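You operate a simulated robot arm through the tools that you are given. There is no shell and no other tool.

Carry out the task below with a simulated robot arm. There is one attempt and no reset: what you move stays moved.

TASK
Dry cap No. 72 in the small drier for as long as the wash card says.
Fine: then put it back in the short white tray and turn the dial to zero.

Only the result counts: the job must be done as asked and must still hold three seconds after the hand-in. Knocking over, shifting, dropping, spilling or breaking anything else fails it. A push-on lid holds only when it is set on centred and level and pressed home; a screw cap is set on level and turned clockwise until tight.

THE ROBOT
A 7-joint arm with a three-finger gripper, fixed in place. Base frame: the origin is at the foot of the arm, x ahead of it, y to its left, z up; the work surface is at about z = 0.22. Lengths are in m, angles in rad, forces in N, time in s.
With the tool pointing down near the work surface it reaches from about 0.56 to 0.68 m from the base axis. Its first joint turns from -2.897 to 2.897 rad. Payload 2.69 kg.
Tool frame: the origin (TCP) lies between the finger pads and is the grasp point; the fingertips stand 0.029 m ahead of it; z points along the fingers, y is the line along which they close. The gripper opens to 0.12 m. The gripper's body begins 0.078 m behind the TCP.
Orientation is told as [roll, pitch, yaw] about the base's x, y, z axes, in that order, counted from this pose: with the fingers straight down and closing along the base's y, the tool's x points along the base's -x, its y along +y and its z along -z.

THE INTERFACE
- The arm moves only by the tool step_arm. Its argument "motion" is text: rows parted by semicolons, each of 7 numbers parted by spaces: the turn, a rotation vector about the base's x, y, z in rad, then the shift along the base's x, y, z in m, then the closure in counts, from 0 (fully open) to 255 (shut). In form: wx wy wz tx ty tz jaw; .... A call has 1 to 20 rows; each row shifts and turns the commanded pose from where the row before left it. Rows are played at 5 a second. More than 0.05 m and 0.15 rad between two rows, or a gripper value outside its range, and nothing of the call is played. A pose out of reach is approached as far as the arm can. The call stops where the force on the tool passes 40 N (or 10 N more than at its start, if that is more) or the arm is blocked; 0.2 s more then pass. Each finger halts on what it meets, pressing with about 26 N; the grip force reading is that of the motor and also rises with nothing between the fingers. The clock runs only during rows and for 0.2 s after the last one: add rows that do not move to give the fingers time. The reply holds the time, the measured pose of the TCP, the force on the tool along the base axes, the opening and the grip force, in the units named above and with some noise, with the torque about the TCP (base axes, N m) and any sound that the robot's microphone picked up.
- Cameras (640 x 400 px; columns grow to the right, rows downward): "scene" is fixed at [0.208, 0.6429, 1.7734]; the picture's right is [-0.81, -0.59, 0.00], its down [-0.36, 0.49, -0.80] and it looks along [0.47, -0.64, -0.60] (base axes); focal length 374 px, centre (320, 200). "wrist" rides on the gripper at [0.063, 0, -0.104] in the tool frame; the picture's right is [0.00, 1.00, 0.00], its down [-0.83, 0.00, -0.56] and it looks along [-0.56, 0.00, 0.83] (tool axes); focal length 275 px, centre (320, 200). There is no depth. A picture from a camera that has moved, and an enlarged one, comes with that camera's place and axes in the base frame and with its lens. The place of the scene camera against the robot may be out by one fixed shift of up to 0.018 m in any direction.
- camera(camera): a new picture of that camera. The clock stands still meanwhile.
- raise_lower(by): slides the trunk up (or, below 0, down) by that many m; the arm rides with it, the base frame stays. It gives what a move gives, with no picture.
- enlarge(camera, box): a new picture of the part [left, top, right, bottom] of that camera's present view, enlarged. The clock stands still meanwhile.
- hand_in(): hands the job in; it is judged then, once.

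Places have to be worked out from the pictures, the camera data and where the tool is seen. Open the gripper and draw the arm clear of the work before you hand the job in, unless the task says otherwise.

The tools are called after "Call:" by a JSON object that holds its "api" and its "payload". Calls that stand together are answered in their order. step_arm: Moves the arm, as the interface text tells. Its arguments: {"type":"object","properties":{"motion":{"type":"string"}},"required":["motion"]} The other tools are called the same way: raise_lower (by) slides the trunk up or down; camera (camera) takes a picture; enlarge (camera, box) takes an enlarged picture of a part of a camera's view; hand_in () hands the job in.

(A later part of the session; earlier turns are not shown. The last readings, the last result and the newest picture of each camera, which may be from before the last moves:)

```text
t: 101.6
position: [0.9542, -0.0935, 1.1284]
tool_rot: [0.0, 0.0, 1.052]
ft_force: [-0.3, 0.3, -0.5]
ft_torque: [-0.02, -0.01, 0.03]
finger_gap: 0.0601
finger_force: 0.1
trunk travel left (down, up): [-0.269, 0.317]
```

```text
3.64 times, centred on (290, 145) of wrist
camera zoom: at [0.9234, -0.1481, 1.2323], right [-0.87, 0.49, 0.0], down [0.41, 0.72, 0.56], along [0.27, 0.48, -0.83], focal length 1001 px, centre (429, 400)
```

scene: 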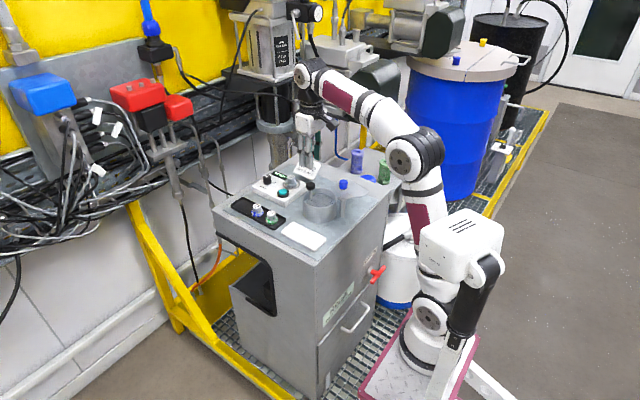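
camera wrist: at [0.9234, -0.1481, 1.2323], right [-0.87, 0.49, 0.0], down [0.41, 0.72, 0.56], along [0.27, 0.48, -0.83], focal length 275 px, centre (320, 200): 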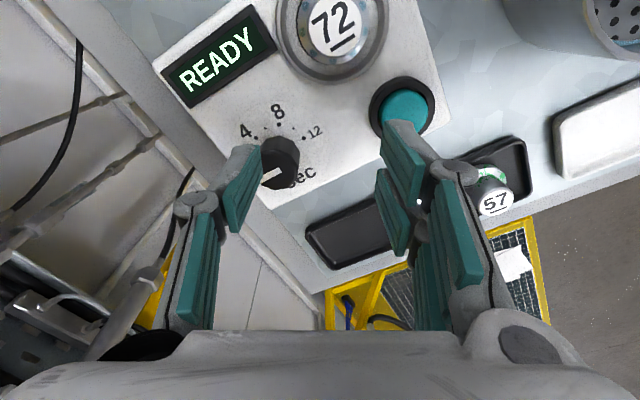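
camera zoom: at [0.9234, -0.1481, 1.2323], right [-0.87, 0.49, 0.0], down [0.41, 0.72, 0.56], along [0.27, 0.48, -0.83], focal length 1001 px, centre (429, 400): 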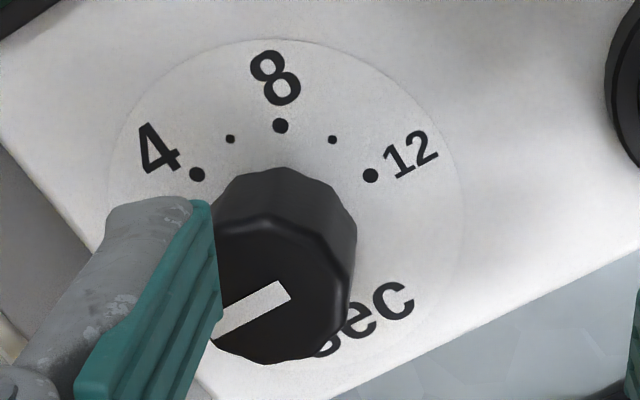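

The dial centre is ≈(0.987, −0.093), top z≈1.079, pointer at 0. I'll move over it and descend to grip height.

Call:
{"api": "step_arm", "payload": {"motion": "0 0 0 0.015 0.0003 0 127; 0 0 0 0.018 0.0004 -0.003 127; 0 0 0 0 0 -0.01 127; 0 0 0 0 0 -0.01 127; 0 0 0 0 0 -0.01 127; 0 0 0 0 0 -0.01 127; 0 0 0 0 0 0 127"}}

Call:
{"api": "camera", "payload": {"camera": "wrist"}}

Call:
{"api": "enlarge", "payload": {"camera": "scene", "box": [240, 150, 320, 210]}}

```text
t: 103.2
position: [0.9657, -0.085, 1.0832]
tool_rot: [0.0, -0.001, 1.052]
ft_force: [-12.8, 5.0, 33.8]
ft_torque: [0.22, 1.69, -0.09]
finger_gap: 0.0896
finger_force: 13.1
out of reach, approached as far as the arm can: row 1, 2
trunk travel left (down, up): [-0.269, 0.317]
heard: click
```

```text
taken
camera wrist: at [0.9347, -0.141, 1.1877], right [-0.87, 0.49, 0.0], down [0.41, 0.72, 0.56], along [0.28, 0.49, -0.83], focal length 275 px, centre (320, 200)
```

wrist: 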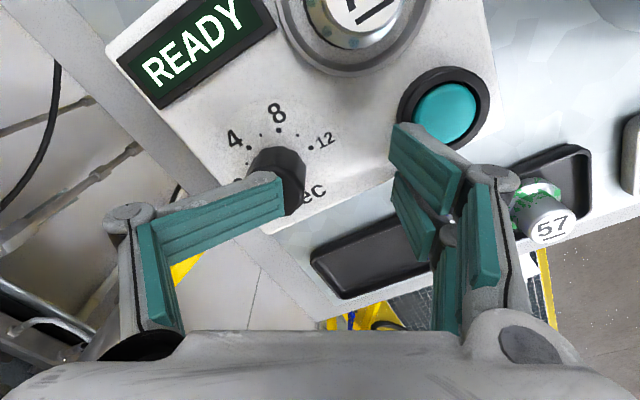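

```text
6.67 times, centred on (280, 180) of scene
camera zoom: at [0.208, 0.6429, 1.7734], right [-0.81, -0.59, 0.0], down [-0.36, 0.49, -0.8], along [0.47, -0.64, -0.6], focal length 2495 px, centre (587, 333)
```

zoom: 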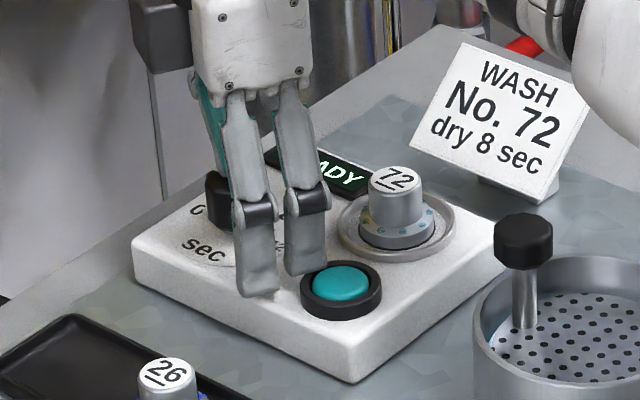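

The move forward was reach-limited, so a finger came down on the dial top. I'll rise straight away and check what moved.

Call:
{"api": "step_arm", "payload": {"motion": "0 0 0 0 0 0.01 127; 0 0 0 0 0 0.02 127; 0 0 0 0 0 0.02 127; 0 0 0 0 0 0 127"}}

Call:
{"api": "camera", "payload": {"camera": "wrist"}}

Call:
{"api": "enlarge", "payload": {"camera": "scene", "box": [240, 150, 320, 210]}}

Call:
{"api": "enlarge", "payload": {"camera": "wrist", "box": [190, 40, 350, 210]}}

```text
t: 104.2
position: [0.9682, -0.0877, 1.12]
tool_rot: [0.0, 0.0, 1.048]
ft_force: [-0.3, -0.4, 0.2]
ft_torque: [0.01, 0.02, 0.02]
finger_gap: 0.0615
finger_force: 0.3
out of reach, approached as far as the arm can: row 3
trunk travel left (down, up): [-0.269, 0.317]
```

```text
taken
camera wrist: at [0.9369, -0.1423, 1.2245], right [-0.87, 0.49, 0.0], down [0.41, 0.72, 0.56], along [0.27, 0.48, -0.83], focal length 275 px, centre (320, 200)
```

wrist: 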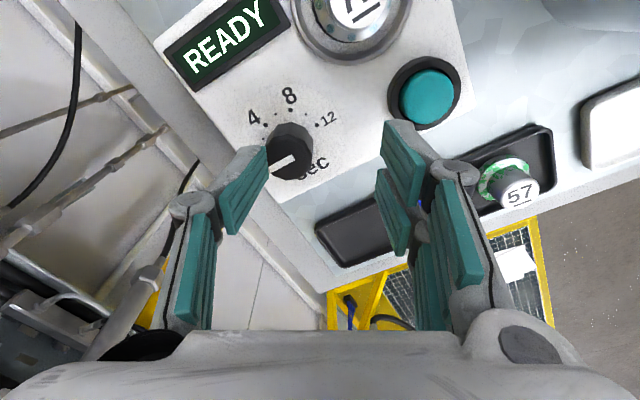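

```text
6.67 times, centred on (280, 180) of scene
camera zoom: at [0.208, 0.6429, 1.7734], right [-0.81, -0.59, 0.0], down [-0.36, 0.49, -0.8], along [0.47, -0.64, -0.6], focal length 2495 px, centre (587, 333)
```

zoom: 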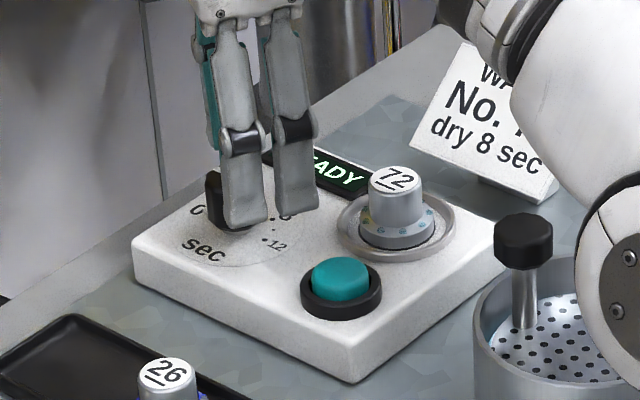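

```text
2.35 times, centred on (270, 125) of wrist
camera zoom: at [0.9369, -0.1423, 1.2245], right [-0.87, 0.49, 0.0], down [0.41, 0.72, 0.56], along [0.27, 0.48, -0.83], focal length 648 px, centre (438, 376)
```

zoom: 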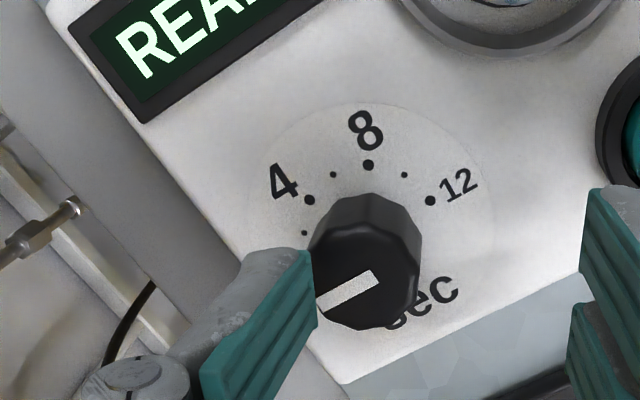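

The dial still points to 0 and READY is shown. The arm's links look low here, so let me view the entire scene for clearance before choosing another way.

Call:
{"api": "camera", "payload": {"camera": "scene"}}

```text
taken
```

scene: 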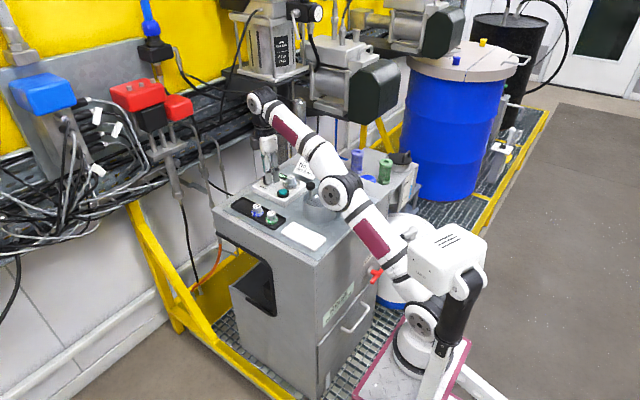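

The dial needs slightly more reach than a vertical tool allows, so I'll tilt the tool ~10° forward (gains ≈4 cm) and turn the dial in two 60° grips (yaw +30°→−30°). First: back off, go to yaw +30° and tilt.

Call:
{"api": "step_arm", "payload": {"motion": "0 0 -0.131 -0.015 -0.002 0.005 127; 0 0 -0.131 -0.015 -0.002 0.005 127; 0 0 -0.131 -0.01 -0.001 0 127; 0 0 -0.131 0 0 0 127; 0.0425 -0.0736 0 0 0 0 127; 0.0425 -0.0736 0 0 0 0 127; 0 0 0 0 0 0 127"}}

Call:
{"api": "camera", "payload": {"camera": "wrist"}}

Call:
{"api": "enlarge", "payload": {"camera": "scene", "box": [240, 150, 320, 210]}}

```text
t: 105.8
position: [0.9271, -0.0927, 1.131]
tool_rot: [0.0, -0.172, 0.525]
ft_force: [-0.7, 0.2, 0.0]
ft_torque: [0.01, 0.0, -0.01]
finger_gap: 0.0602
finger_force: 0.0
trunk travel left (down, up): [-0.269, 0.317]
```

```text
taken
camera wrist: at [0.8589, -0.1328, 1.2225], right [-0.5, 0.86, 0.0], down [0.62, 0.37, 0.69], along [0.6, 0.35, -0.72], focal length 275 px, centre (320, 200)
```

wrist: 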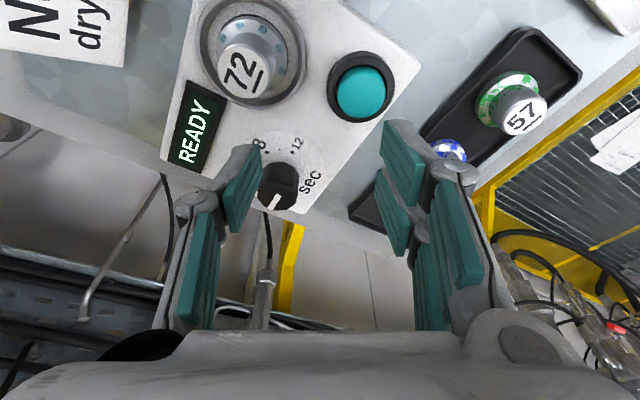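

```text
6.67 times, centred on (280, 180) of scene
camera zoom: at [0.208, 0.6429, 1.7734], right [-0.81, -0.59, 0.0], down [-0.36, 0.49, -0.8], along [0.47, -0.64, -0.6], focal length 2495 px, centre (587, 333)
```

zoom: 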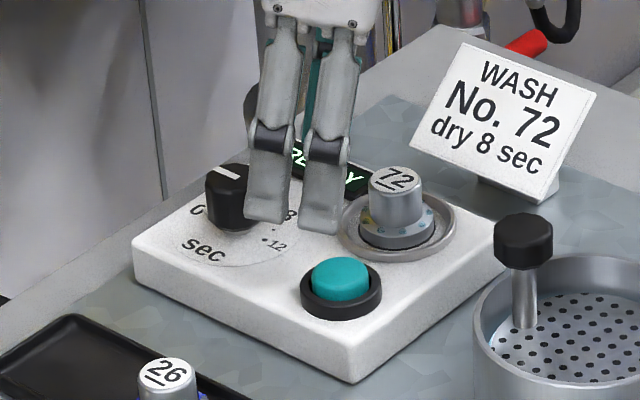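

Call:
{"api": "step_arm", "payload": {"motion": "0 0 0 0.02 0 0 127; 0 0 0 0.02 0 -0.003 127; 0 0 0 0.02 0 -0.003 127; 0 0 0 0 0 0 127"}}

Call:
{"api": "camera", "payload": {"camera": "wrist"}}

Call:
{"api": "enlarge", "payload": {"camera": "wrist", "box": [230, 60, 430, 220]}}

```text
t: 106.8
position: [0.9878, -0.0944, 1.1232]
tool_rot: [0.0, -0.171, 0.524]
ft_force: [0.7, -0.5, 0.1]
ft_torque: [-0.01, 0.0, 0.02]
finger_gap: 0.0605
finger_force: 0.0
trunk travel left (down, up): [-0.269, 0.317]
```

```text
taken
camera wrist: at [0.9195, -0.1338, 1.216], right [-0.5, 0.86, 0.0], down [0.63, 0.37, 0.69], along [0.6, 0.35, -0.72], focal length 275 px, centre (320, 200)
```

wrist: 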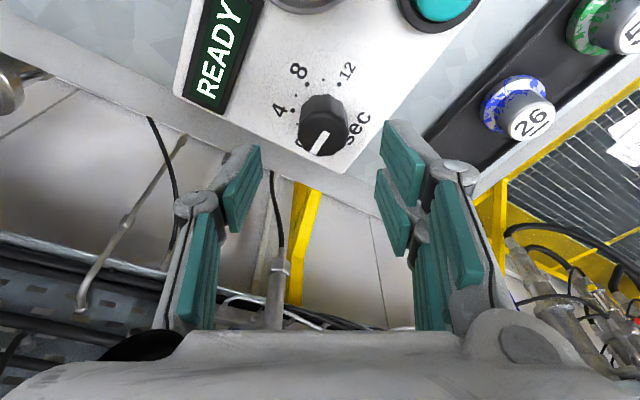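

```text
2.50 times, centred on (330, 140) of wrist
camera zoom: at [0.9195, -0.1338, 1.216], right [-0.5, 0.86, 0.0], down [0.63, 0.37, 0.69], along [0.6, 0.35, -0.72], focal length 688 px, centre (295, 350)
```

zoom: 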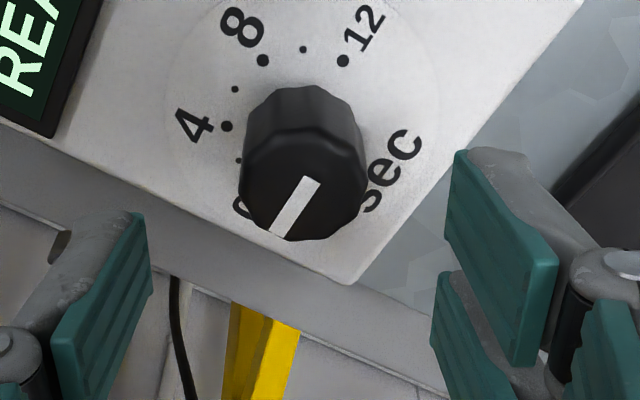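

The dial centre is at ≈(0.986, −0.092). I'll fine-centre, descend to z≈1.087 and close on the dial.

Call:
{"api": "step_arm", "payload": {"motion": "0 0 0 -0.0015 0.0022 -0.006 127; 0 0 0 0 0 -0.01 127; 0 0 0 0 0 -0.01 127; 0 0 0 0 0 -0.008 127; 0 0 0 0 0 -0.004 127; 0 0 0 0 0 0 127"}}

Call:
{"api": "camera", "payload": {"camera": "wrist"}}

Call:
{"api": "enlarge", "payload": {"camera": "scene", "box": [240, 150, 320, 210]}}

```text
t: 108.2
position: [0.9866, -0.0909, 1.0856]
tool_rot: [-0.001, -0.171, 0.524]
ft_force: [0.5, 0.7, -0.3]
ft_torque: [-0.02, -0.02, -0.03]
finger_gap: 0.06
finger_force: 0.0
trunk travel left (down, up): [-0.269, 0.317]
```

```text
taken
camera wrist: at [0.9175, -0.1312, 1.1784], right [-0.5, 0.86, 0.0], down [0.62, 0.37, 0.69], along [0.6, 0.35, -0.72], focal length 275 px, centre (320, 200)
```

wrist: 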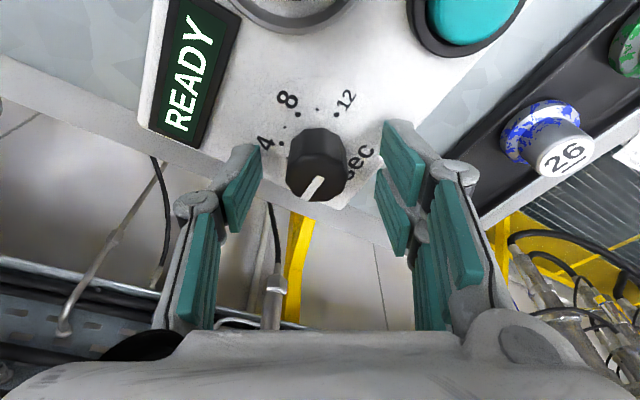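

```text
6.67 times, centred on (280, 180) of scene
camera zoom: at [0.208, 0.6429, 1.7734], right [-0.81, -0.59, 0.0], down [-0.36, 0.49, -0.8], along [0.47, -0.64, -0.6], focal length 2495 px, centre (587, 333)
```

zoom: 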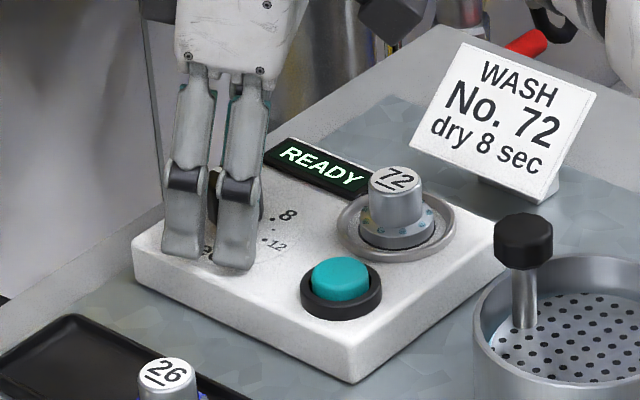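

Well centred. I'll close on the dial.

Call:
{"api": "step_arm", "payload": {"motion": "0 0 0 0 0 0 165; 0 0 0 0 0 0 190; 0 0 0 0 0 0 215; 0 0 0 0 0 0 215"}}

Call:
{"api": "enlarge", "payload": {"camera": "wrist", "box": [230, 60, 430, 220]}}

```text
t: 109.2
position: [0.9879, -0.0925, 1.0868]
tool_rot: [-0.001, -0.171, 0.525]
ft_force: [7.9, -8.9, -0.2]
ft_torque: [-0.13, -0.41, 0.04]
finger_gap: 0.0277
finger_force: 44.8
trunk travel left (down, up): [-0.269, 0.317]
```

```text
2.50 times, centred on (330, 140) of wrist
camera zoom: at [0.9179, -0.1323, 1.1783], right [-0.5, 0.86, 0.0], down [0.62, 0.37, 0.69], along [0.6, 0.35, -0.72], focal length 688 px, centre (295, 350)
```

zoom: 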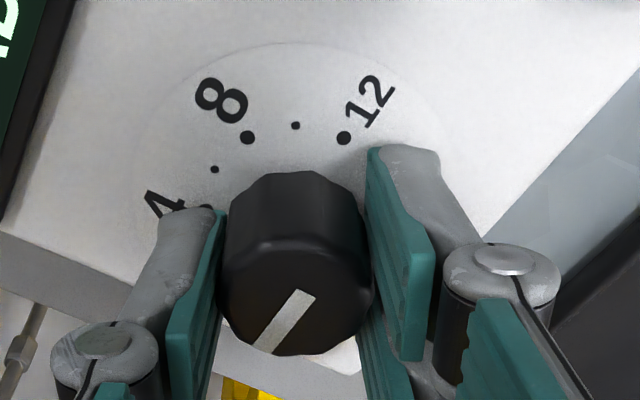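

Gripped (gap 27.7 mm). I'll turn 60° clockwise in small rows.

Call:
{"api": "step_arm", "payload": {"motion": "0 0 -0.131 0.0007 -0.0012 0 215; 0 0 -0.131 0 0 0 215; 0 0 -0.131 0 0 0 215; 0 0 -0.131 0 0 0 215; 0 0 -0.131 0 0 0 215; 0 0 -0.131 0 0 0 215; 0 0 -0.131 0 0 0 215; 0 0 -0.131 0 0 0 215; 0 0 0 0 0 0 215"}}

Call:
{"api": "enlarge", "payload": {"camera": "wrist", "box": [230, 60, 430, 220]}}

Call:
{"api": "enlarge", "payload": {"camera": "scene", "box": [240, 150, 320, 210]}}

```text
t: 111.2
position: [0.9878, -0.0949, 1.0863]
tool_rot: [-0.002, -0.172, -0.527]
ft_force: [-1.7, -16.6, -3.6]
ft_torque: [-0.47, 0.11, 0.04]
finger_gap: 0.0276
finger_force: 44.9
trunk travel left (down, up): [-0.269, 0.317]
```

```text
2.50 times, centred on (330, 140) of wrist
camera zoom: at [0.9182, -0.0537, 1.1784], right [0.5, 0.87, 0.0], down [0.63, -0.36, 0.69], along [0.6, -0.35, -0.72], focal length 688 px, centre (295, 350)
```

zoom: 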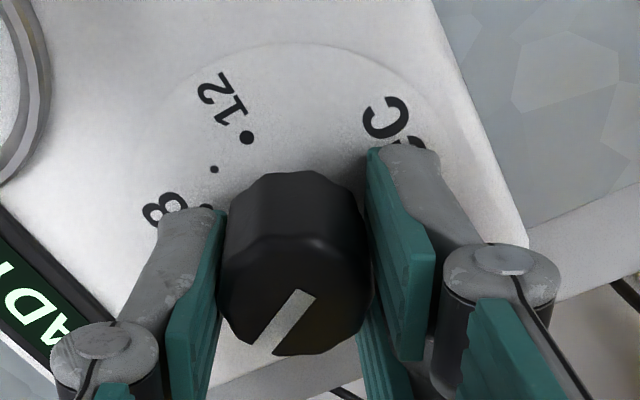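

```text
6.67 times, centred on (280, 180) of scene
camera zoom: at [0.208, 0.6429, 1.7734], right [-0.81, -0.59, 0.0], down [-0.36, 0.49, -0.8], along [0.47, -0.64, -0.6], focal length 2495 px, centre (587, 333)
```

zoom: 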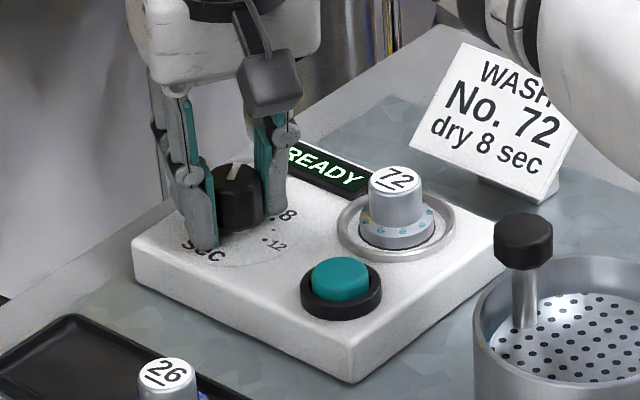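

The dial followed: pointer now at about 4. I'll open, rotate back +60° around the dial (re-centring slightly toward −y as the side force suggests), and re-grip.

Call:
{"api": "step_arm", "payload": {"motion": "0 0 0 0 0 0 180; 0 0 0 0 0 0 138; 0 0 0 0.001 -0.0022 0 138; 0 0 0 0 0 0 138"}}

Call:
{"api": "enlarge", "payload": {"camera": "wrist", "box": [230, 60, 430, 220]}}

```text
t: 112.2
position: [0.989, -0.0949, 1.0866]
tool_rot: [-0.001, -0.172, -0.524]
ft_force: [-0.1, -0.9, -0.3]
ft_torque: [0.01, 0.0, 0.0]
finger_gap: 0.0551
finger_force: 0.1
trunk travel left (down, up): [-0.269, 0.317]
```

```text
2.50 times, centred on (330, 140) of wrist
camera zoom: at [0.9192, -0.0541, 1.1787], right [0.5, 0.87, 0.0], down [0.63, -0.36, 0.69], along [0.6, -0.34, -0.72], focal length 688 px, centre (295, 350)
```

zoom: 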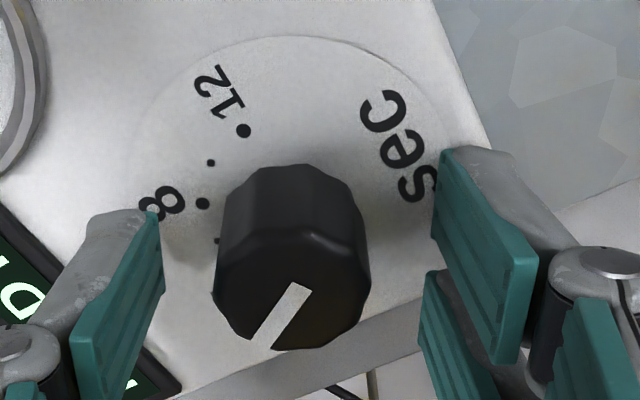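

Pointer reads −29° → exactly the 4-sec mark. Now rotate the open gripper back by +60° and re-grip.

Call:
{"api": "step_arm", "payload": {"motion": "0 0 0.131 0 0 0 138; 0 0 0.131 0 0 0 138; 0 0 0.131 0 0 0 138; 0 0 0.131 0 0 0 138; 0 0 0.131 0 0 0 138; 0 0 0.131 0 0 0 138; 0 0 0.131 0 0 0 138; 0 0 0.131 0 0 0 138; 0 0 0 0 0 0 138"}}

Call:
{"api": "step_arm", "payload": {"motion": "0 0 0 0 0 0 165; 0 0 0 0 0 0 190; 0 0 0 0 0 0 215; 0 0 0 0 0 0 215"}}

Call:
{"api": "enlarge", "payload": {"camera": "wrist", "box": [230, 60, 430, 220]}}

```text
t: 114.2
position: [0.9898, -0.0941, 1.0861]
tool_rot: [-0.002, -0.171, 0.527]
ft_force: [1.0, 0.0, 0.4]
ft_torque: [-0.03, -0.01, 0.02]
finger_gap: 0.0547
finger_force: 0.0
trunk travel left (down, up): [-0.269, 0.317]
```

```text
t: 115.2
position: [0.9875, -0.0921, 1.0861]
tool_rot: [0.002, -0.172, 0.527]
ft_force: [-10.0, 12.2, -3.2]
ft_torque: [0.22, 0.58, -0.02]
finger_gap: 0.0276
finger_force: 45.0
trunk travel left (down, up): [-0.269, 0.317]
```

```text
2.50 times, centred on (330, 140) of wrist
camera zoom: at [0.919, -0.1327, 1.1786], right [-0.51, 0.86, 0.0], down [0.63, 0.37, 0.69], along [0.59, 0.35, -0.72], focal length 688 px, centre (295, 350)
```

zoom: 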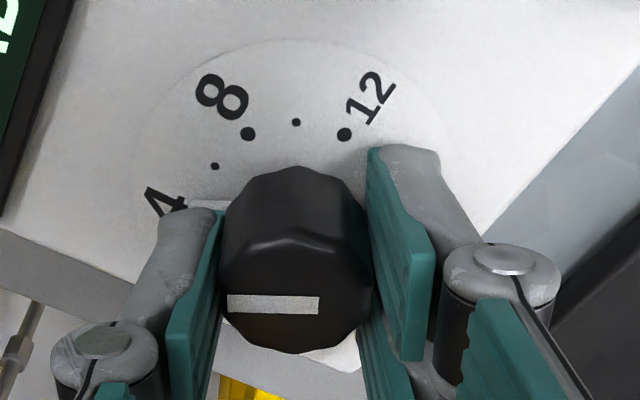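

Gripped again. I'll turn another 60° clockwise toward 8, easing the side load.

Call:
{"api": "step_arm", "payload": {"motion": "0 0 -0.131 -0.0008 0.0005 0 215; 0 0 -0.131 -0.0007 0.0004 0 215; 0 0 -0.131 0 0 0 215; 0 0 -0.131 0 0 0 215; 0 0 -0.131 0 0 0 215; 0 0 -0.131 0 0 0 215; 0 0 -0.131 0 0 0 215; 0 0 -0.131 0 0 0 215; 0 0 0 0 0 0 215"}}

Call:
{"api": "enlarge", "payload": {"camera": "wrist", "box": [230, 60, 430, 220]}}

Call:
{"api": "enlarge", "payload": {"camera": "scene", "box": [240, 150, 320, 210]}}

```text
t: 117.2
position: [0.9882, -0.0953, 1.0857]
tool_rot: [-0.003, -0.172, -0.526]
ft_force: [14.2, -1.9, -2.6]
ft_torque: [-0.06, -0.45, 0.01]
finger_gap: 0.0277
finger_force: 45.2
trunk travel left (down, up): [-0.269, 0.317]
```

```text
2.50 times, centred on (330, 140) of wrist
camera zoom: at [0.9183, -0.054, 1.1785], right [0.5, 0.87, 0.0], down [0.63, -0.36, 0.69], along [0.6, -0.35, -0.72], focal length 688 px, centre (295, 350)
```

zoom: 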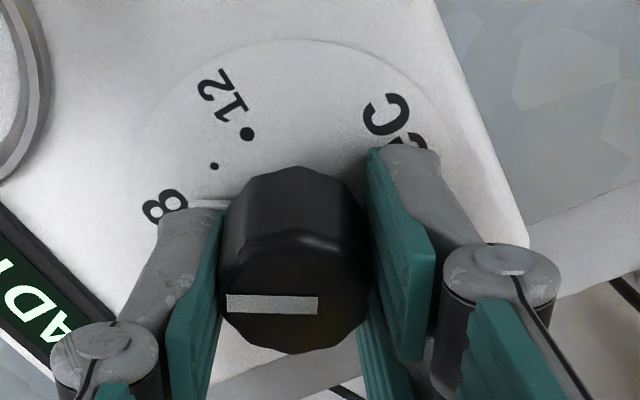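

```text
6.67 times, centred on (280, 180) of scene
camera zoom: at [0.208, 0.6429, 1.7734], right [-0.81, -0.59, 0.0], down [-0.36, 0.49, -0.8], along [0.47, -0.64, -0.6], focal length 2495 px, centre (587, 333)
```

zoom: 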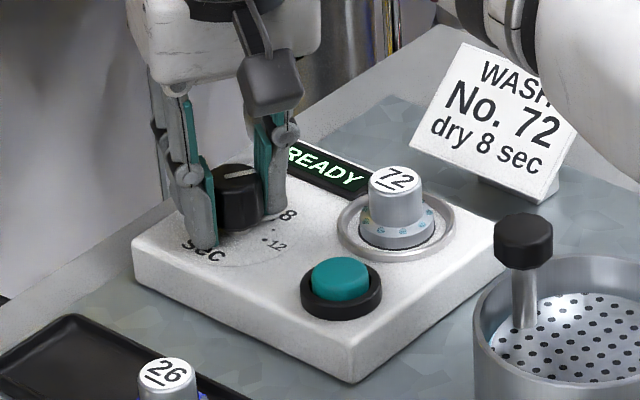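

Pointer direction computes to +31° → the 8-sec mark. I'll open, rise and verify the dial.

Call:
{"api": "step_arm", "payload": {"motion": "0 0 0 0 0 0 180; 0 0 0 0 0 0 138; 0 0 0 0 0 0 138; 0 0 0 0 0 0.01 138; 0 0 0 -0.005 0 0.01 138; 0 0 0 -0.01 0 0.01 138; 0 0 0 -0.02 0 0.01 138; 0 0 0 0 0 0 138"}}

Call:
{"api": "camera", "payload": {"camera": "wrist"}}

Call:
{"api": "enlarge", "payload": {"camera": "scene", "box": [240, 150, 320, 210]}}

Call:
{"api": "enlarge", "payload": {"camera": "wrist", "box": [250, 70, 390, 190]}}

```text
t: 119.0
position: [0.951, -0.0949, 1.1257]
tool_rot: [0.0, -0.172, -0.523]
ft_force: [-1.1, -0.4, -0.5]
ft_torque: [-0.01, -0.01, 0.01]
finger_gap: 0.0551
finger_force: 0.0
trunk travel left (down, up): [-0.269, 0.317]
```

```text
taken
camera wrist: at [0.8825, -0.0537, 1.2186], right [0.5, 0.87, 0.0], down [0.63, -0.36, 0.69], along [0.6, -0.34, -0.72], focal length 275 px, centre (320, 200)
```

wrist: 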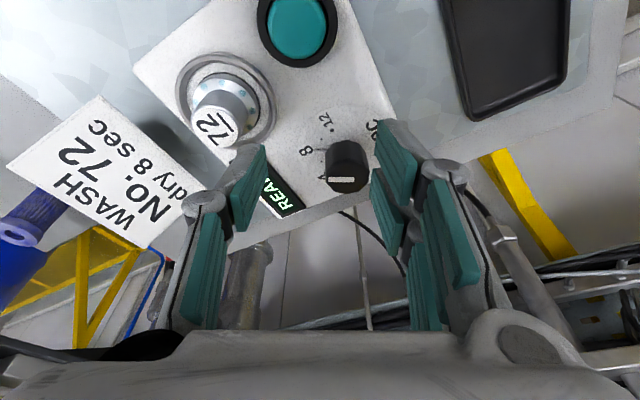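

```text
6.67 times, centred on (280, 180) of scene
camera zoom: at [0.208, 0.6429, 1.7734], right [-0.81, -0.59, 0.0], down [-0.36, 0.49, -0.8], along [0.47, -0.64, -0.6], focal length 2495 px, centre (587, 333)
```

zoom: 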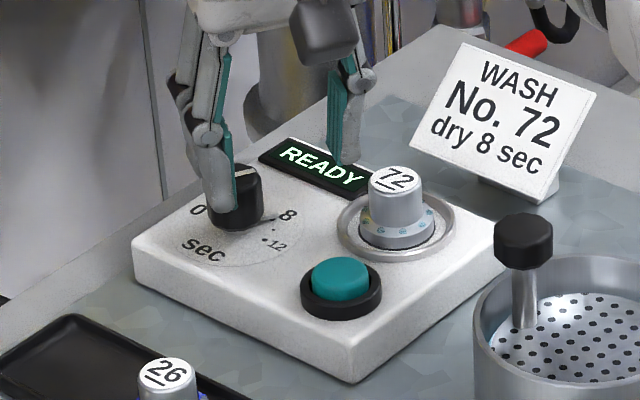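

```text
3.33 times, centred on (320, 130) of wrist
camera zoom: at [0.8825, -0.0537, 1.2186], right [0.5, 0.87, 0.0], down [0.63, -0.36, 0.69], along [0.6, -0.34, -0.72], focal length 918 px, centre (320, 433)
```

zoom: 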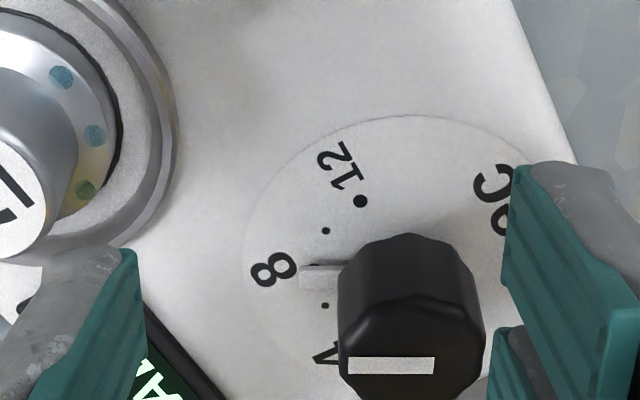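

The dial's pointer flag sits on the 8 dot. Next I'll straighten the tool and line up the single finger (gap 30 mm) over the teal button at ≈(0.9035, −0.079).

Call:
{"api": "step_arm", "payload": {"motion": "0.043 0.0745 0 0 0 0.01 138; 0.043 0.0745 0 -0.01 0 0 138; 0 0 0.131 -0.0094 0.009 0 160; 0 0 0.131 -0.0094 0.009 0 180; 0 0 0.131 -0.0094 0.009 0 191; 0 0 0.131 -0.0094 0.009 0 191; 0 0 0 0 0 0 191"}}

Call:
{"api": "camera", "payload": {"camera": "wrist"}}

Call:
{"api": "enlarge", "payload": {"camera": "wrist", "box": [200, 20, 400, 200]}}

Call:
{"api": "enlarge", "payload": {"camera": "scene", "box": [240, 150, 320, 210]}}

```text
t: 120.6
position: [0.9043, -0.0566, 1.1363]
tool_rot: [-0.001, 0.001, 0.002]
ft_force: [0.1, -0.1, -0.5]
ft_torque: [-0.01, 0.02, 0.02]
finger_gap: 0.0302
finger_force: 0.0
trunk travel left (down, up): [-0.269, 0.317]
```

```text
taken
camera wrist: at [0.8416, -0.0576, 1.2411], right [-0.01, 1.0, 0.0], down [0.83, 0.01, 0.56], along [0.56, 0.0, -0.83], focal length 275 px, centre (320, 200)
```

wrist: 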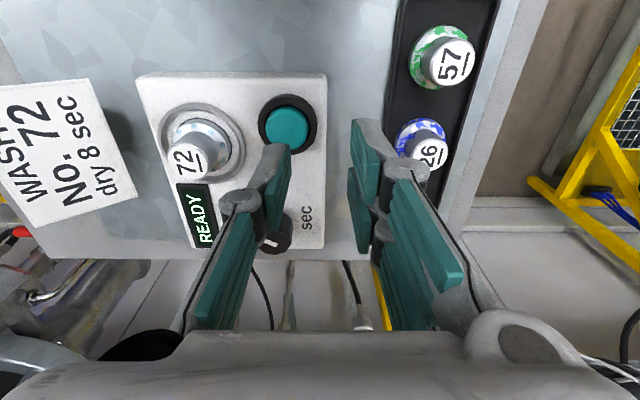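

```text
2.22 times, centred on (300, 110) of wrist
camera zoom: at [0.8416, -0.0576, 1.2411], right [-0.01, 1.0, 0.0], down [0.83, 0.01, 0.56], along [0.56, 0.0, -0.83], focal length 612 px, centre (364, 400)
```

zoom: 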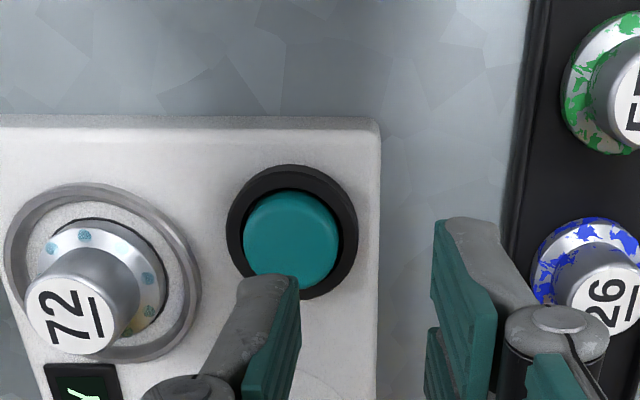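

```text
6.67 times, centred on (280, 180) of scene
camera zoom: at [0.208, 0.6429, 1.7734], right [-0.81, -0.59, 0.0], down [-0.36, 0.49, -0.8], along [0.47, -0.64, -0.6], focal length 2495 px, centre (587, 333)
```

zoom: 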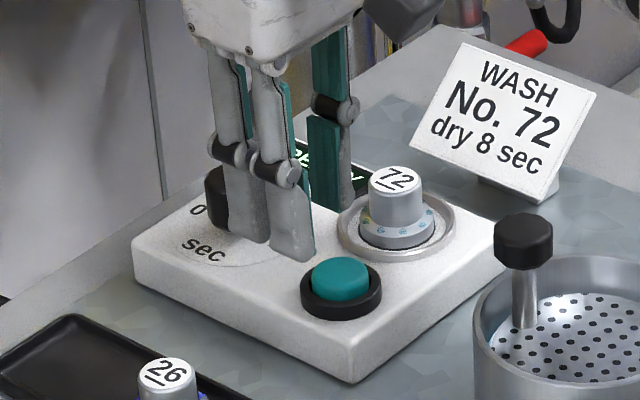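

The finger is right above the button. I'll lower to just above it and then press in small steps until the click.

Call:
{"api": "step_arm", "payload": {"motion": "0 0 0 -0.0005 -0.001 -0.02 191; 0 0 0 0 0 -0.015 191; 0 0 0 0 0 -0.006 191; 0 0 0 0 0 0 191"}}

Call:
{"api": "enlarge", "payload": {"camera": "scene", "box": [240, 150, 320, 210]}}

```text
t: 121.6
position: [0.9042, -0.0588, 1.0948]
tool_rot: [0.0, 0.0, -0.001]
ft_force: [-0.8, -0.5, 0.9]
ft_torque: [-0.04, -0.04, -0.01]
finger_gap: 0.0303
finger_force: 0.1
trunk travel left (down, up): [-0.269, 0.317]
```

```text
6.67 times, centred on (280, 180) of scene
camera zoom: at [0.208, 0.6429, 1.7734], right [-0.81, -0.59, 0.0], down [-0.36, 0.49, -0.8], along [0.47, -0.64, -0.6], focal length 2495 px, centre (587, 333)
```

zoom: 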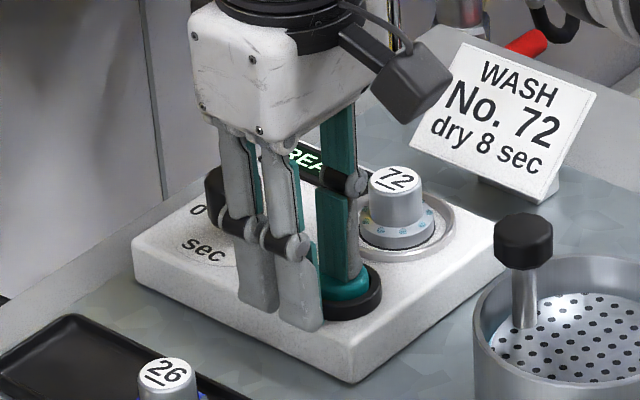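

Call:
{"api": "step_arm", "payload": {"motion": "0 0 0 0 0 -0.003 191; 0 0 0 0 0 -0.003 191; 0 0 0 0 0 0 191"}}

Call:
{"api": "step_arm", "payload": {"motion": "0 0 0 0 0 -0.0015 191; 0 0 0 0 0 0 191"}}

```text
t: 122.4
position: [0.9049, -0.0594, 1.0905]
tool_rot: [0.0, 0.0, 0.0]
ft_force: [-0.6, -0.5, 6.3]
ft_torque: [-0.15, 0.02, -0.02]
finger_gap: 0.0303
finger_force: 0.1
trunk travel left (down, up): [-0.269, 0.317]
heard: click
```

```text
t: 123.0
position: [0.9046, -0.0588, 1.0888]
tool_rot: [-0.003, -0.002, 0.0]
ft_force: [2.7, -2.6, 12.2]
ft_torque: [-0.33, -0.08, 0.09]
finger_gap: 0.0313
finger_force: 1.1
trunk travel left (down, up): [-0.269, 0.317]
```

Click heard. I'll retract and check the display.

Call:
{"api": "step_arm", "payload": {"motion": "0 0 0 0 0 0.01 191; 0 0 0 0 0 0.01 191"}}

Call:
{"api": "enlarge", "payload": {"camera": "scene", "box": [240, 150, 320, 210]}}

Call:
{"api": "camera", "payload": {"camera": "wrist"}}

```text
t: 123.6
position: [0.9025, -0.0589, 1.1072]
tool_rot: [0.0, 0.002, 0.0]
ft_force: [0.0, -0.2, -0.2]
ft_torque: [0.0, 0.03, 0.01]
finger_gap: 0.0299
finger_force: 0.0
trunk travel left (down, up): [-0.269, 0.317]
```

```text
6.67 times, centred on (280, 180) of scene
camera zoom: at [0.208, 0.6429, 1.7734], right [-0.81, -0.59, 0.0], down [-0.36, 0.49, -0.8], along [0.47, -0.64, -0.6], focal length 2495 px, centre (587, 333)
```

zoom: 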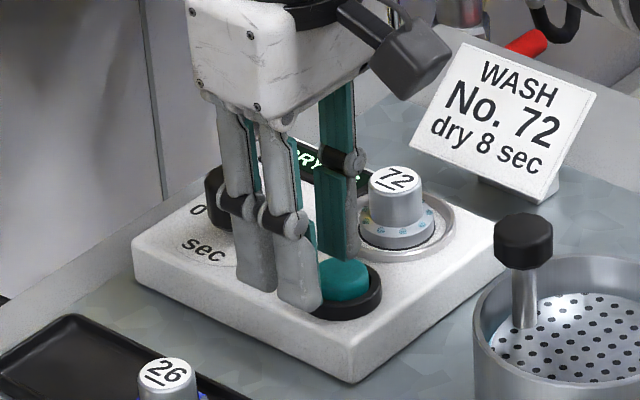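

```text
taken
camera wrist: at [0.8409, -0.0586, 1.2124], right [-0.01, 1.0, 0.0], down [0.83, 0.0, 0.55], along [0.55, 0.0, -0.83], focal length 275 px, centre (320, 200)
```

wrist: 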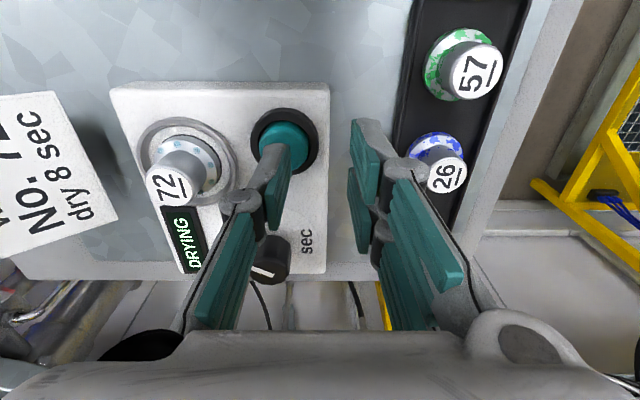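

The display shows DRYING. While it runs I'll raise and move above the cap, watching the clock (started at t≈122.3).

Call:
{"api": "step_arm", "payload": {"motion": "0 0 0 0 0 0.02 191; 0 0 0 0 -0.005 0.02 180; 0 0 0 0.005 -0.03 0 163; 0 0 0 0.005 -0.03 0 160; 0 0 0 0.005 -0.018 0 160; 0 0 0 0 0 0 160; 0 0 0 0 0 0 160; 0 0 0 0 0 0 160; 0 0 0 0 0 0 160; 0 0 0 0 0 0 160"}}

Call:
{"api": "camera", "payload": {"camera": "wrist"}}

Call:
{"api": "enlarge", "payload": {"camera": "scene", "box": [240, 150, 320, 210]}}

```text
t: 125.8
position: [0.9198, -0.1405, 1.1483]
tool_rot: [0.0, 0.001, -0.001]
ft_force: [-0.3, 0.3, -0.5]
ft_torque: [0.03, 0.04, 0.0]
finger_gap: 0.0448
finger_force: 0.2
trunk travel left (down, up): [-0.269, 0.317]
```

```text
taken
camera wrist: at [0.8556, -0.1408, 1.2525], right [0.0, 1.0, 0.0], down [0.83, 0.0, 0.56], along [0.56, 0.0, -0.83], focal length 275 px, centre (320, 200)
```

wrist: 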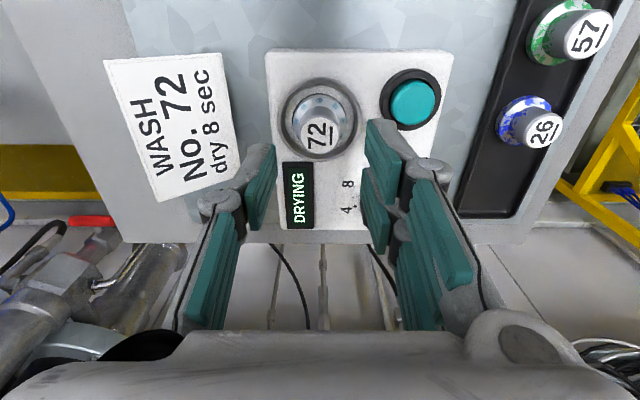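

```text
6.67 times, centred on (280, 180) of scene
camera zoom: at [0.208, 0.6429, 1.7734], right [-0.81, -0.59, 0.0], down [-0.36, 0.49, -0.8], along [0.47, -0.64, -0.6], focal length 2495 px, centre (587, 333)
```

zoom: 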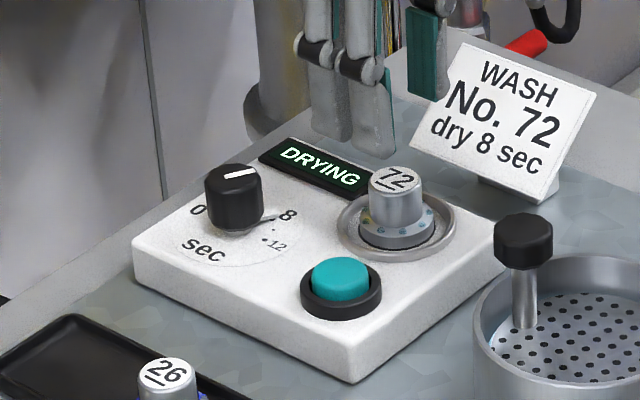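

Still drying at t=125.8. I'll wait with stationary rows.

Call:
{"api": "step_arm", "payload": {"motion": "0 0 0 0 0 0 160; 0 0 0 0 0 0 160; 0 0 0 0 0 0 160; 0 0 0 0 0 0 160; 0 0 0 0 0 0 160; 0 0 0 0 0 0 160; 0 0 0 0 0 0 160; 0 0 0 0 0 0 160; 0 0 0 0 0 0 160; 0 0 0 0 0 0 160; 0 0 0 0 0 0 160; 0 0 0 0 0 0 160; 0 0 0 0 0 0 160; 0 0 0 0 0 0 160; 0 0 0 0 0 0 160; 0 0 0 0 0 0 160"}}

Call:
{"api": "camera", "payload": {"camera": "wrist"}}

```text
t: 129.2
position: [0.9181, -0.1407, 1.147]
tool_rot: [0.0, 0.001, -0.001]
ft_force: [0.1, 0.9, 0.2]
ft_torque: [0.02, -0.04, 0.0]
finger_gap: 0.0448
finger_force: 0.1
trunk travel left (down, up): [-0.269, 0.317]
```

```text
taken
camera wrist: at [0.8556, -0.1408, 1.2525], right [0.0, 1.0, 0.0], down [0.83, 0.0, 0.56], along [0.56, 0.0, -0.83], focal length 275 px, centre (320, 200)
```

wrist: 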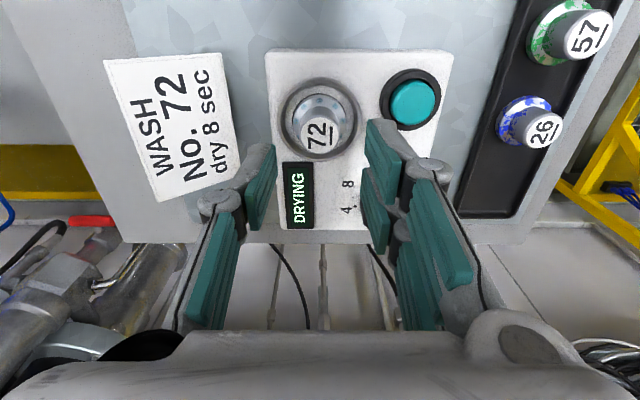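

Call:
{"api": "step_arm", "payload": {"motion": "0 0 0 0 0 0 160; 0 0 0 0 0 0 160; 0 0 0 0 0 0 160; 0 0 0 0 0 0 160"}}

Call:
{"api": "camera", "payload": {"camera": "wrist"}}

```text
t: 130.2
position: [0.9193, -0.1405, 1.1475]
tool_rot: [-0.001, 0.0, 0.001]
ft_force: [0.8, 0.2, 1.0]
ft_torque: [-0.03, 0.0, -0.02]
finger_gap: 0.0449
finger_force: 0.0
trunk travel left (down, up): [-0.269, 0.317]
```

```text
taken
camera wrist: at [0.8556, -0.1408, 1.2525], right [0.0, 1.0, 0.0], down [0.83, 0.0, 0.56], along [0.56, 0.0, -0.83], focal length 275 px, centre (320, 200)
```

wrist: 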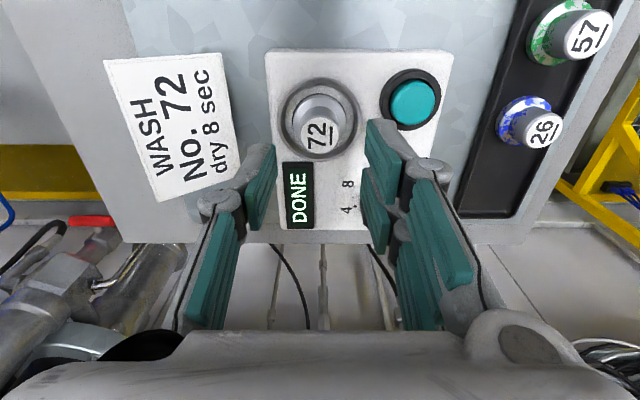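

The display shows DONE and the droplets are gone from the cap. I'll pick the cap up: descend and close.

Call:
{"api": "step_arm", "payload": {"motion": "0 0 0 0 -0.0008 -0.02 160; 0 0 0 0 0 -0.02 160; 0 0 0 0 0 -0.012 160; 0 0 0 0 0 -0.005 160; 0 0 0 0 0 0 160; 0 0 0 0 0 0 190; 0 0 0 0 0 0 220; 0 0 0 0 0 0 255; 0 0 0 0 0 0 255"}}

Call:
{"api": "enlarge", "payload": {"camera": "scene", "box": [240, 150, 320, 210]}}

Call:
{"api": "camera", "payload": {"camera": "wrist"}}

```text
t: 132.2
position: [0.9186, -0.1414, 1.0908]
tool_rot: [0.001, 0.002, 0.0]
ft_force: [0.2, 0.8, -0.8]
ft_torque: [-0.01, 0.02, 0.04]
finger_gap: 0.0252
finger_force: 25.9
trunk travel left (down, up): [-0.269, 0.317]
```

```text
6.67 times, centred on (280, 180) of scene
camera zoom: at [0.208, 0.6429, 1.7734], right [-0.81, -0.59, 0.0], down [-0.36, 0.49, -0.8], along [0.47, -0.64, -0.6], focal length 2495 px, centre (587, 333)
```

zoom: 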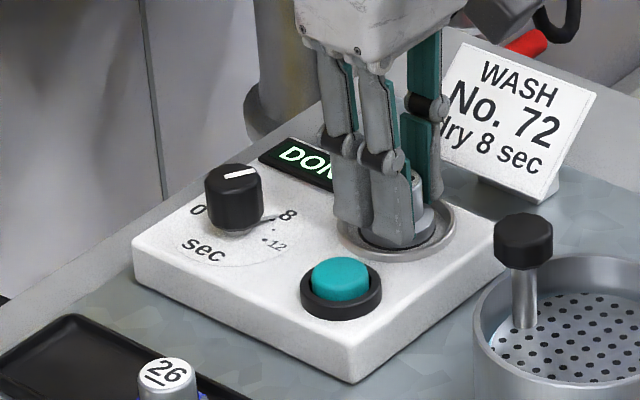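

```text
taken
camera wrist: at [0.8555, -0.142, 1.1958], right [0.0, 1.0, 0.0], down [0.83, 0.0, 0.56], along [0.56, 0.0, -0.83], focal length 275 px, centre (320, 200)
```

wrist: 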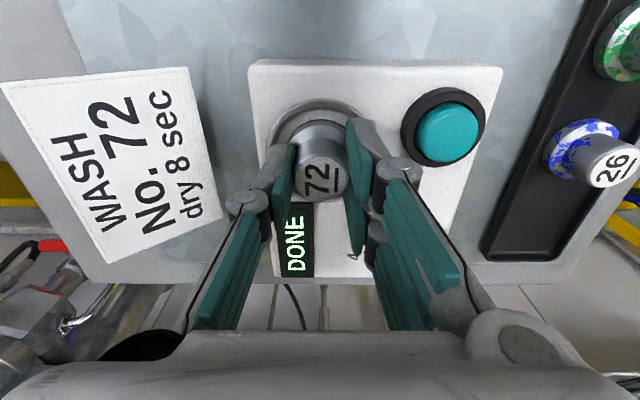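

Gripped dry cap. I'll lift it out, rising further as I pull back, and carry it over to the white tray.

Call:
{"api": "step_arm", "payload": {"motion": "0 0 0 0 0 0.015 255; 0 0 0 0 0 0.02 255; 0 0 0 0 0 0.02 255; 0 0 0 -0.025 0.005 0.02 255; 0 0 0 -0.025 0.02 0.02 255; 0 0 0 -0.025 0.03 0.015 255; 0 0 0 -0.025 0.03 0 255; 0 0 0 -0.025 0.03 0 255; 0 0 0 -0.02 0.03 0 255; 0 0 0 -0.004 0.018 0 255; 0 0 0 0 0 0 255"}}

Call:
{"api": "camera", "payload": {"camera": "wrist"}}

Call:
{"api": "enlarge", "payload": {"camera": "scene", "box": [230, 150, 370, 250]}}

```text
t: 134.6
position: [0.7714, 0.0197, 1.2023]
tool_rot: [0.001, 0.0, -0.001]
ft_force: [-0.6, -0.4, -1.0]
ft_torque: [0.0, -0.03, 0.02]
finger_gap: 0.0253
finger_force: 26.1
trunk travel left (down, up): [-0.269, 0.317]
```

```text
taken
camera wrist: at [0.7075, 0.0207, 1.3057], right [-0.01, 1.0, 0.0], down [0.83, 0.0, 0.56], along [0.56, 0.0, -0.83], focal length 275 px, centre (320, 200)
```

wrist: 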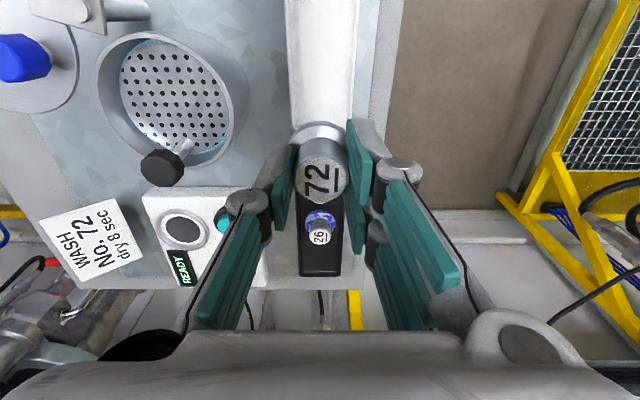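

```text
4.00 times, centred on (300, 200) of scene
camera zoom: at [0.208, 0.6429, 1.7734], right [-0.81, -0.59, 0.0], down [-0.36, 0.49, -0.8], along [0.47, -0.64, -0.6], focal length 1497 px, centre (400, 200)
```

zoom: 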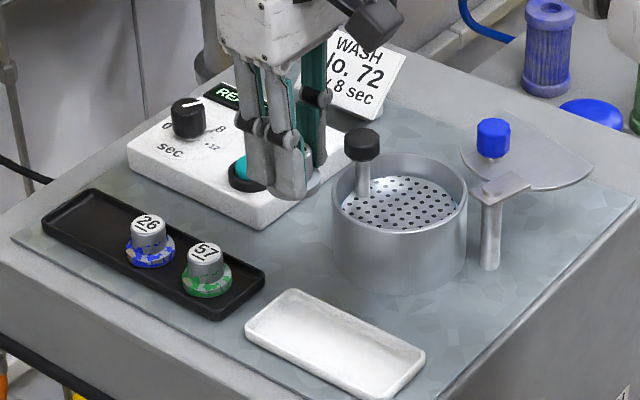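

Call:
{"api": "step_arm", "payload": {"motion": "0 0 0 0 0.001 -0.03 255; 0 0 0 0 0 -0.03 255; 0 0 0 0 0 -0.03 255; 0 0 0 0 0 -0.02 255; 0 0 0 0 0 -0.01 255; 0 0 0 0 0 0 255"}}

Call:
{"api": "enlarge", "payload": {"camera": "scene", "box": [265, 180, 345, 250]}}

Call:
{"api": "enlarge", "payload": {"camera": "wrist", "box": [240, 60, 420, 200]}}

```text
t: 136.0
position: [0.7688, 0.0196, 1.0812]
tool_rot: [0.001, 0.0, 0.0]
ft_force: [0.6, 0.7, -0.9]
ft_torque: [-0.02, 0.01, -0.01]
finger_gap: 0.025
finger_force: 26.0
trunk travel left (down, up): [-0.269, 0.317]
```

```text
5.71 times, centred on (305, 215) of scene
camera zoom: at [0.208, 0.6429, 1.7734], right [-0.81, -0.59, 0.0], down [-0.36, 0.49, -0.8], along [0.47, -0.64, -0.6], focal length 2138 px, centre (406, 114)
```

zoom: 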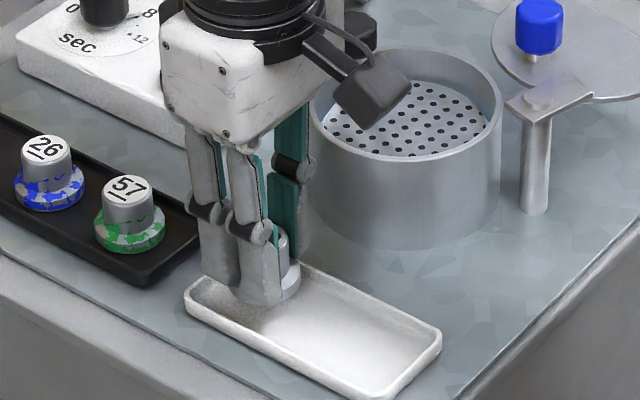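

```text
2.86 times, centred on (330, 130) of wrist
camera zoom: at [0.7066, 0.0216, 1.1854], right [-0.01, 1.0, 0.0], down [0.83, 0.0, 0.56], along [0.56, 0.0, -0.83], focal length 786 px, centre (291, 400)
```

zoom: 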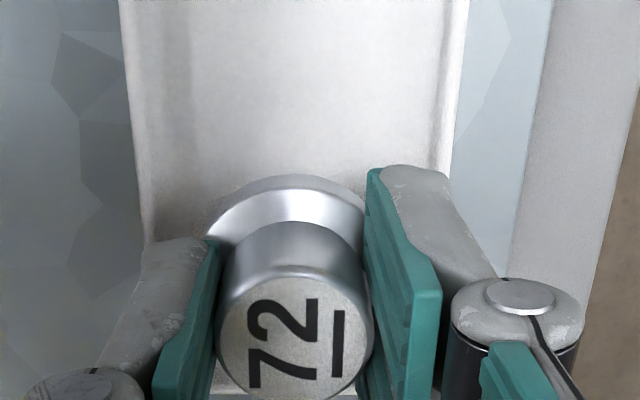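

The cap hovers over its original spot in the white tray. I'll lower the final millimetres until it touches.

Call:
{"api": "step_arm", "payload": {"motion": "0 0 0 -0.001 0 -0.004 255; 0 0 0 0 0 -0.004 255; 0 0 0 0 0 -0.003 255; 0 0 0 0 0 0 255"}}

Call:
{"api": "step_arm", "payload": {"motion": "0 0 0 0 0 -0.0015 255; 0 0 0 0 0 0 255"}}

Call:
{"api": "step_arm", "payload": {"motion": "0 0 0 0 0 -0.001 255; 0 0 0 0 0 0 255"}}

```text
t: 137.0
position: [0.7691, 0.0215, 1.0692]
tool_rot: [0.001, 0.002, 0.0]
ft_force: [0.0, 0.2, -0.7]
ft_torque: [0.01, -0.01, -0.03]
finger_gap: 0.0253
finger_force: 26.7
trunk travel left (down, up): [-0.269, 0.317]
```

```text
t: 137.6
position: [0.7691, 0.0219, 1.0676]
tool_rot: [0.001, 0.002, 0.0]
ft_force: [0.0, 0.1, -0.6]
ft_torque: [-0.01, 0.01, -0.04]
finger_gap: 0.0254
finger_force: 26.0
trunk travel left (down, up): [-0.269, 0.317]
```

```text
t: 138.2
position: [0.7689, 0.0212, 1.0673]
tool_rot: [-0.001, 0.003, 0.0]
ft_force: [0.1, -0.1, -1.2]
ft_torque: [-0.03, 0.0, 0.0]
finger_gap: 0.0252
finger_force: 26.3
trunk travel left (down, up): [-0.269, 0.317]
```

Call:
{"api": "step_arm", "payload": {"motion": "0 0 0 0 0 -0.001 255; 0 0 0 0 0 0 255"}}

Call:
{"api": "step_arm", "payload": {"motion": "0 0 0 0 0 -0.001 255; 0 0 0 0 0 0 255"}}

Call:
{"api": "enlarge", "payload": {"camera": "scene", "box": [265, 200, 325, 245]}}

```text
t: 138.8
position: [0.7692, 0.0213, 1.0664]
tool_rot: [0.0, -0.002, 0.0]
ft_force: [-0.9, 0.2, 8.0]
ft_torque: [-0.09, 0.13, -0.03]
finger_gap: 0.0255
finger_force: 25.6
trunk travel left (down, up): [-0.269, 0.317]
```

```text
t: 139.4
position: [0.7683, 0.0217, 1.066]
tool_rot: [0.0, -0.004, -0.001]
ft_force: [0.0, 0.0, 18.8]
ft_torque: [-0.05, 0.08, -0.05]
finger_gap: 0.0254
finger_force: 26.2
trunk travel left (down, up): [-0.269, 0.317]
```

```text
8.89 times, centred on (295, 222) of scene
camera zoom: at [0.208, 0.6429, 1.7734], right [-0.81, -0.59, 0.0], down [-0.36, 0.49, -0.8], along [0.47, -0.64, -0.6], focal length 3326 px, centre (542, 0)
```

zoom: 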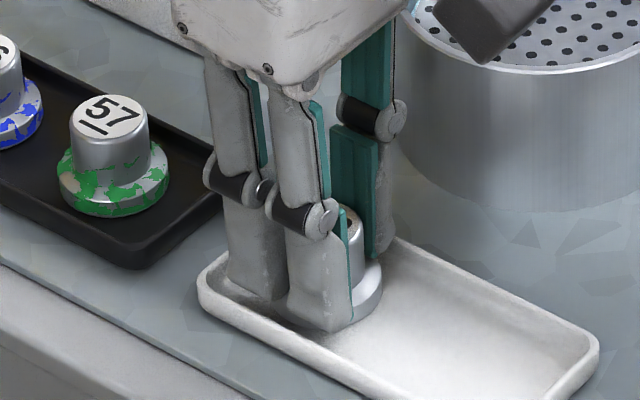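

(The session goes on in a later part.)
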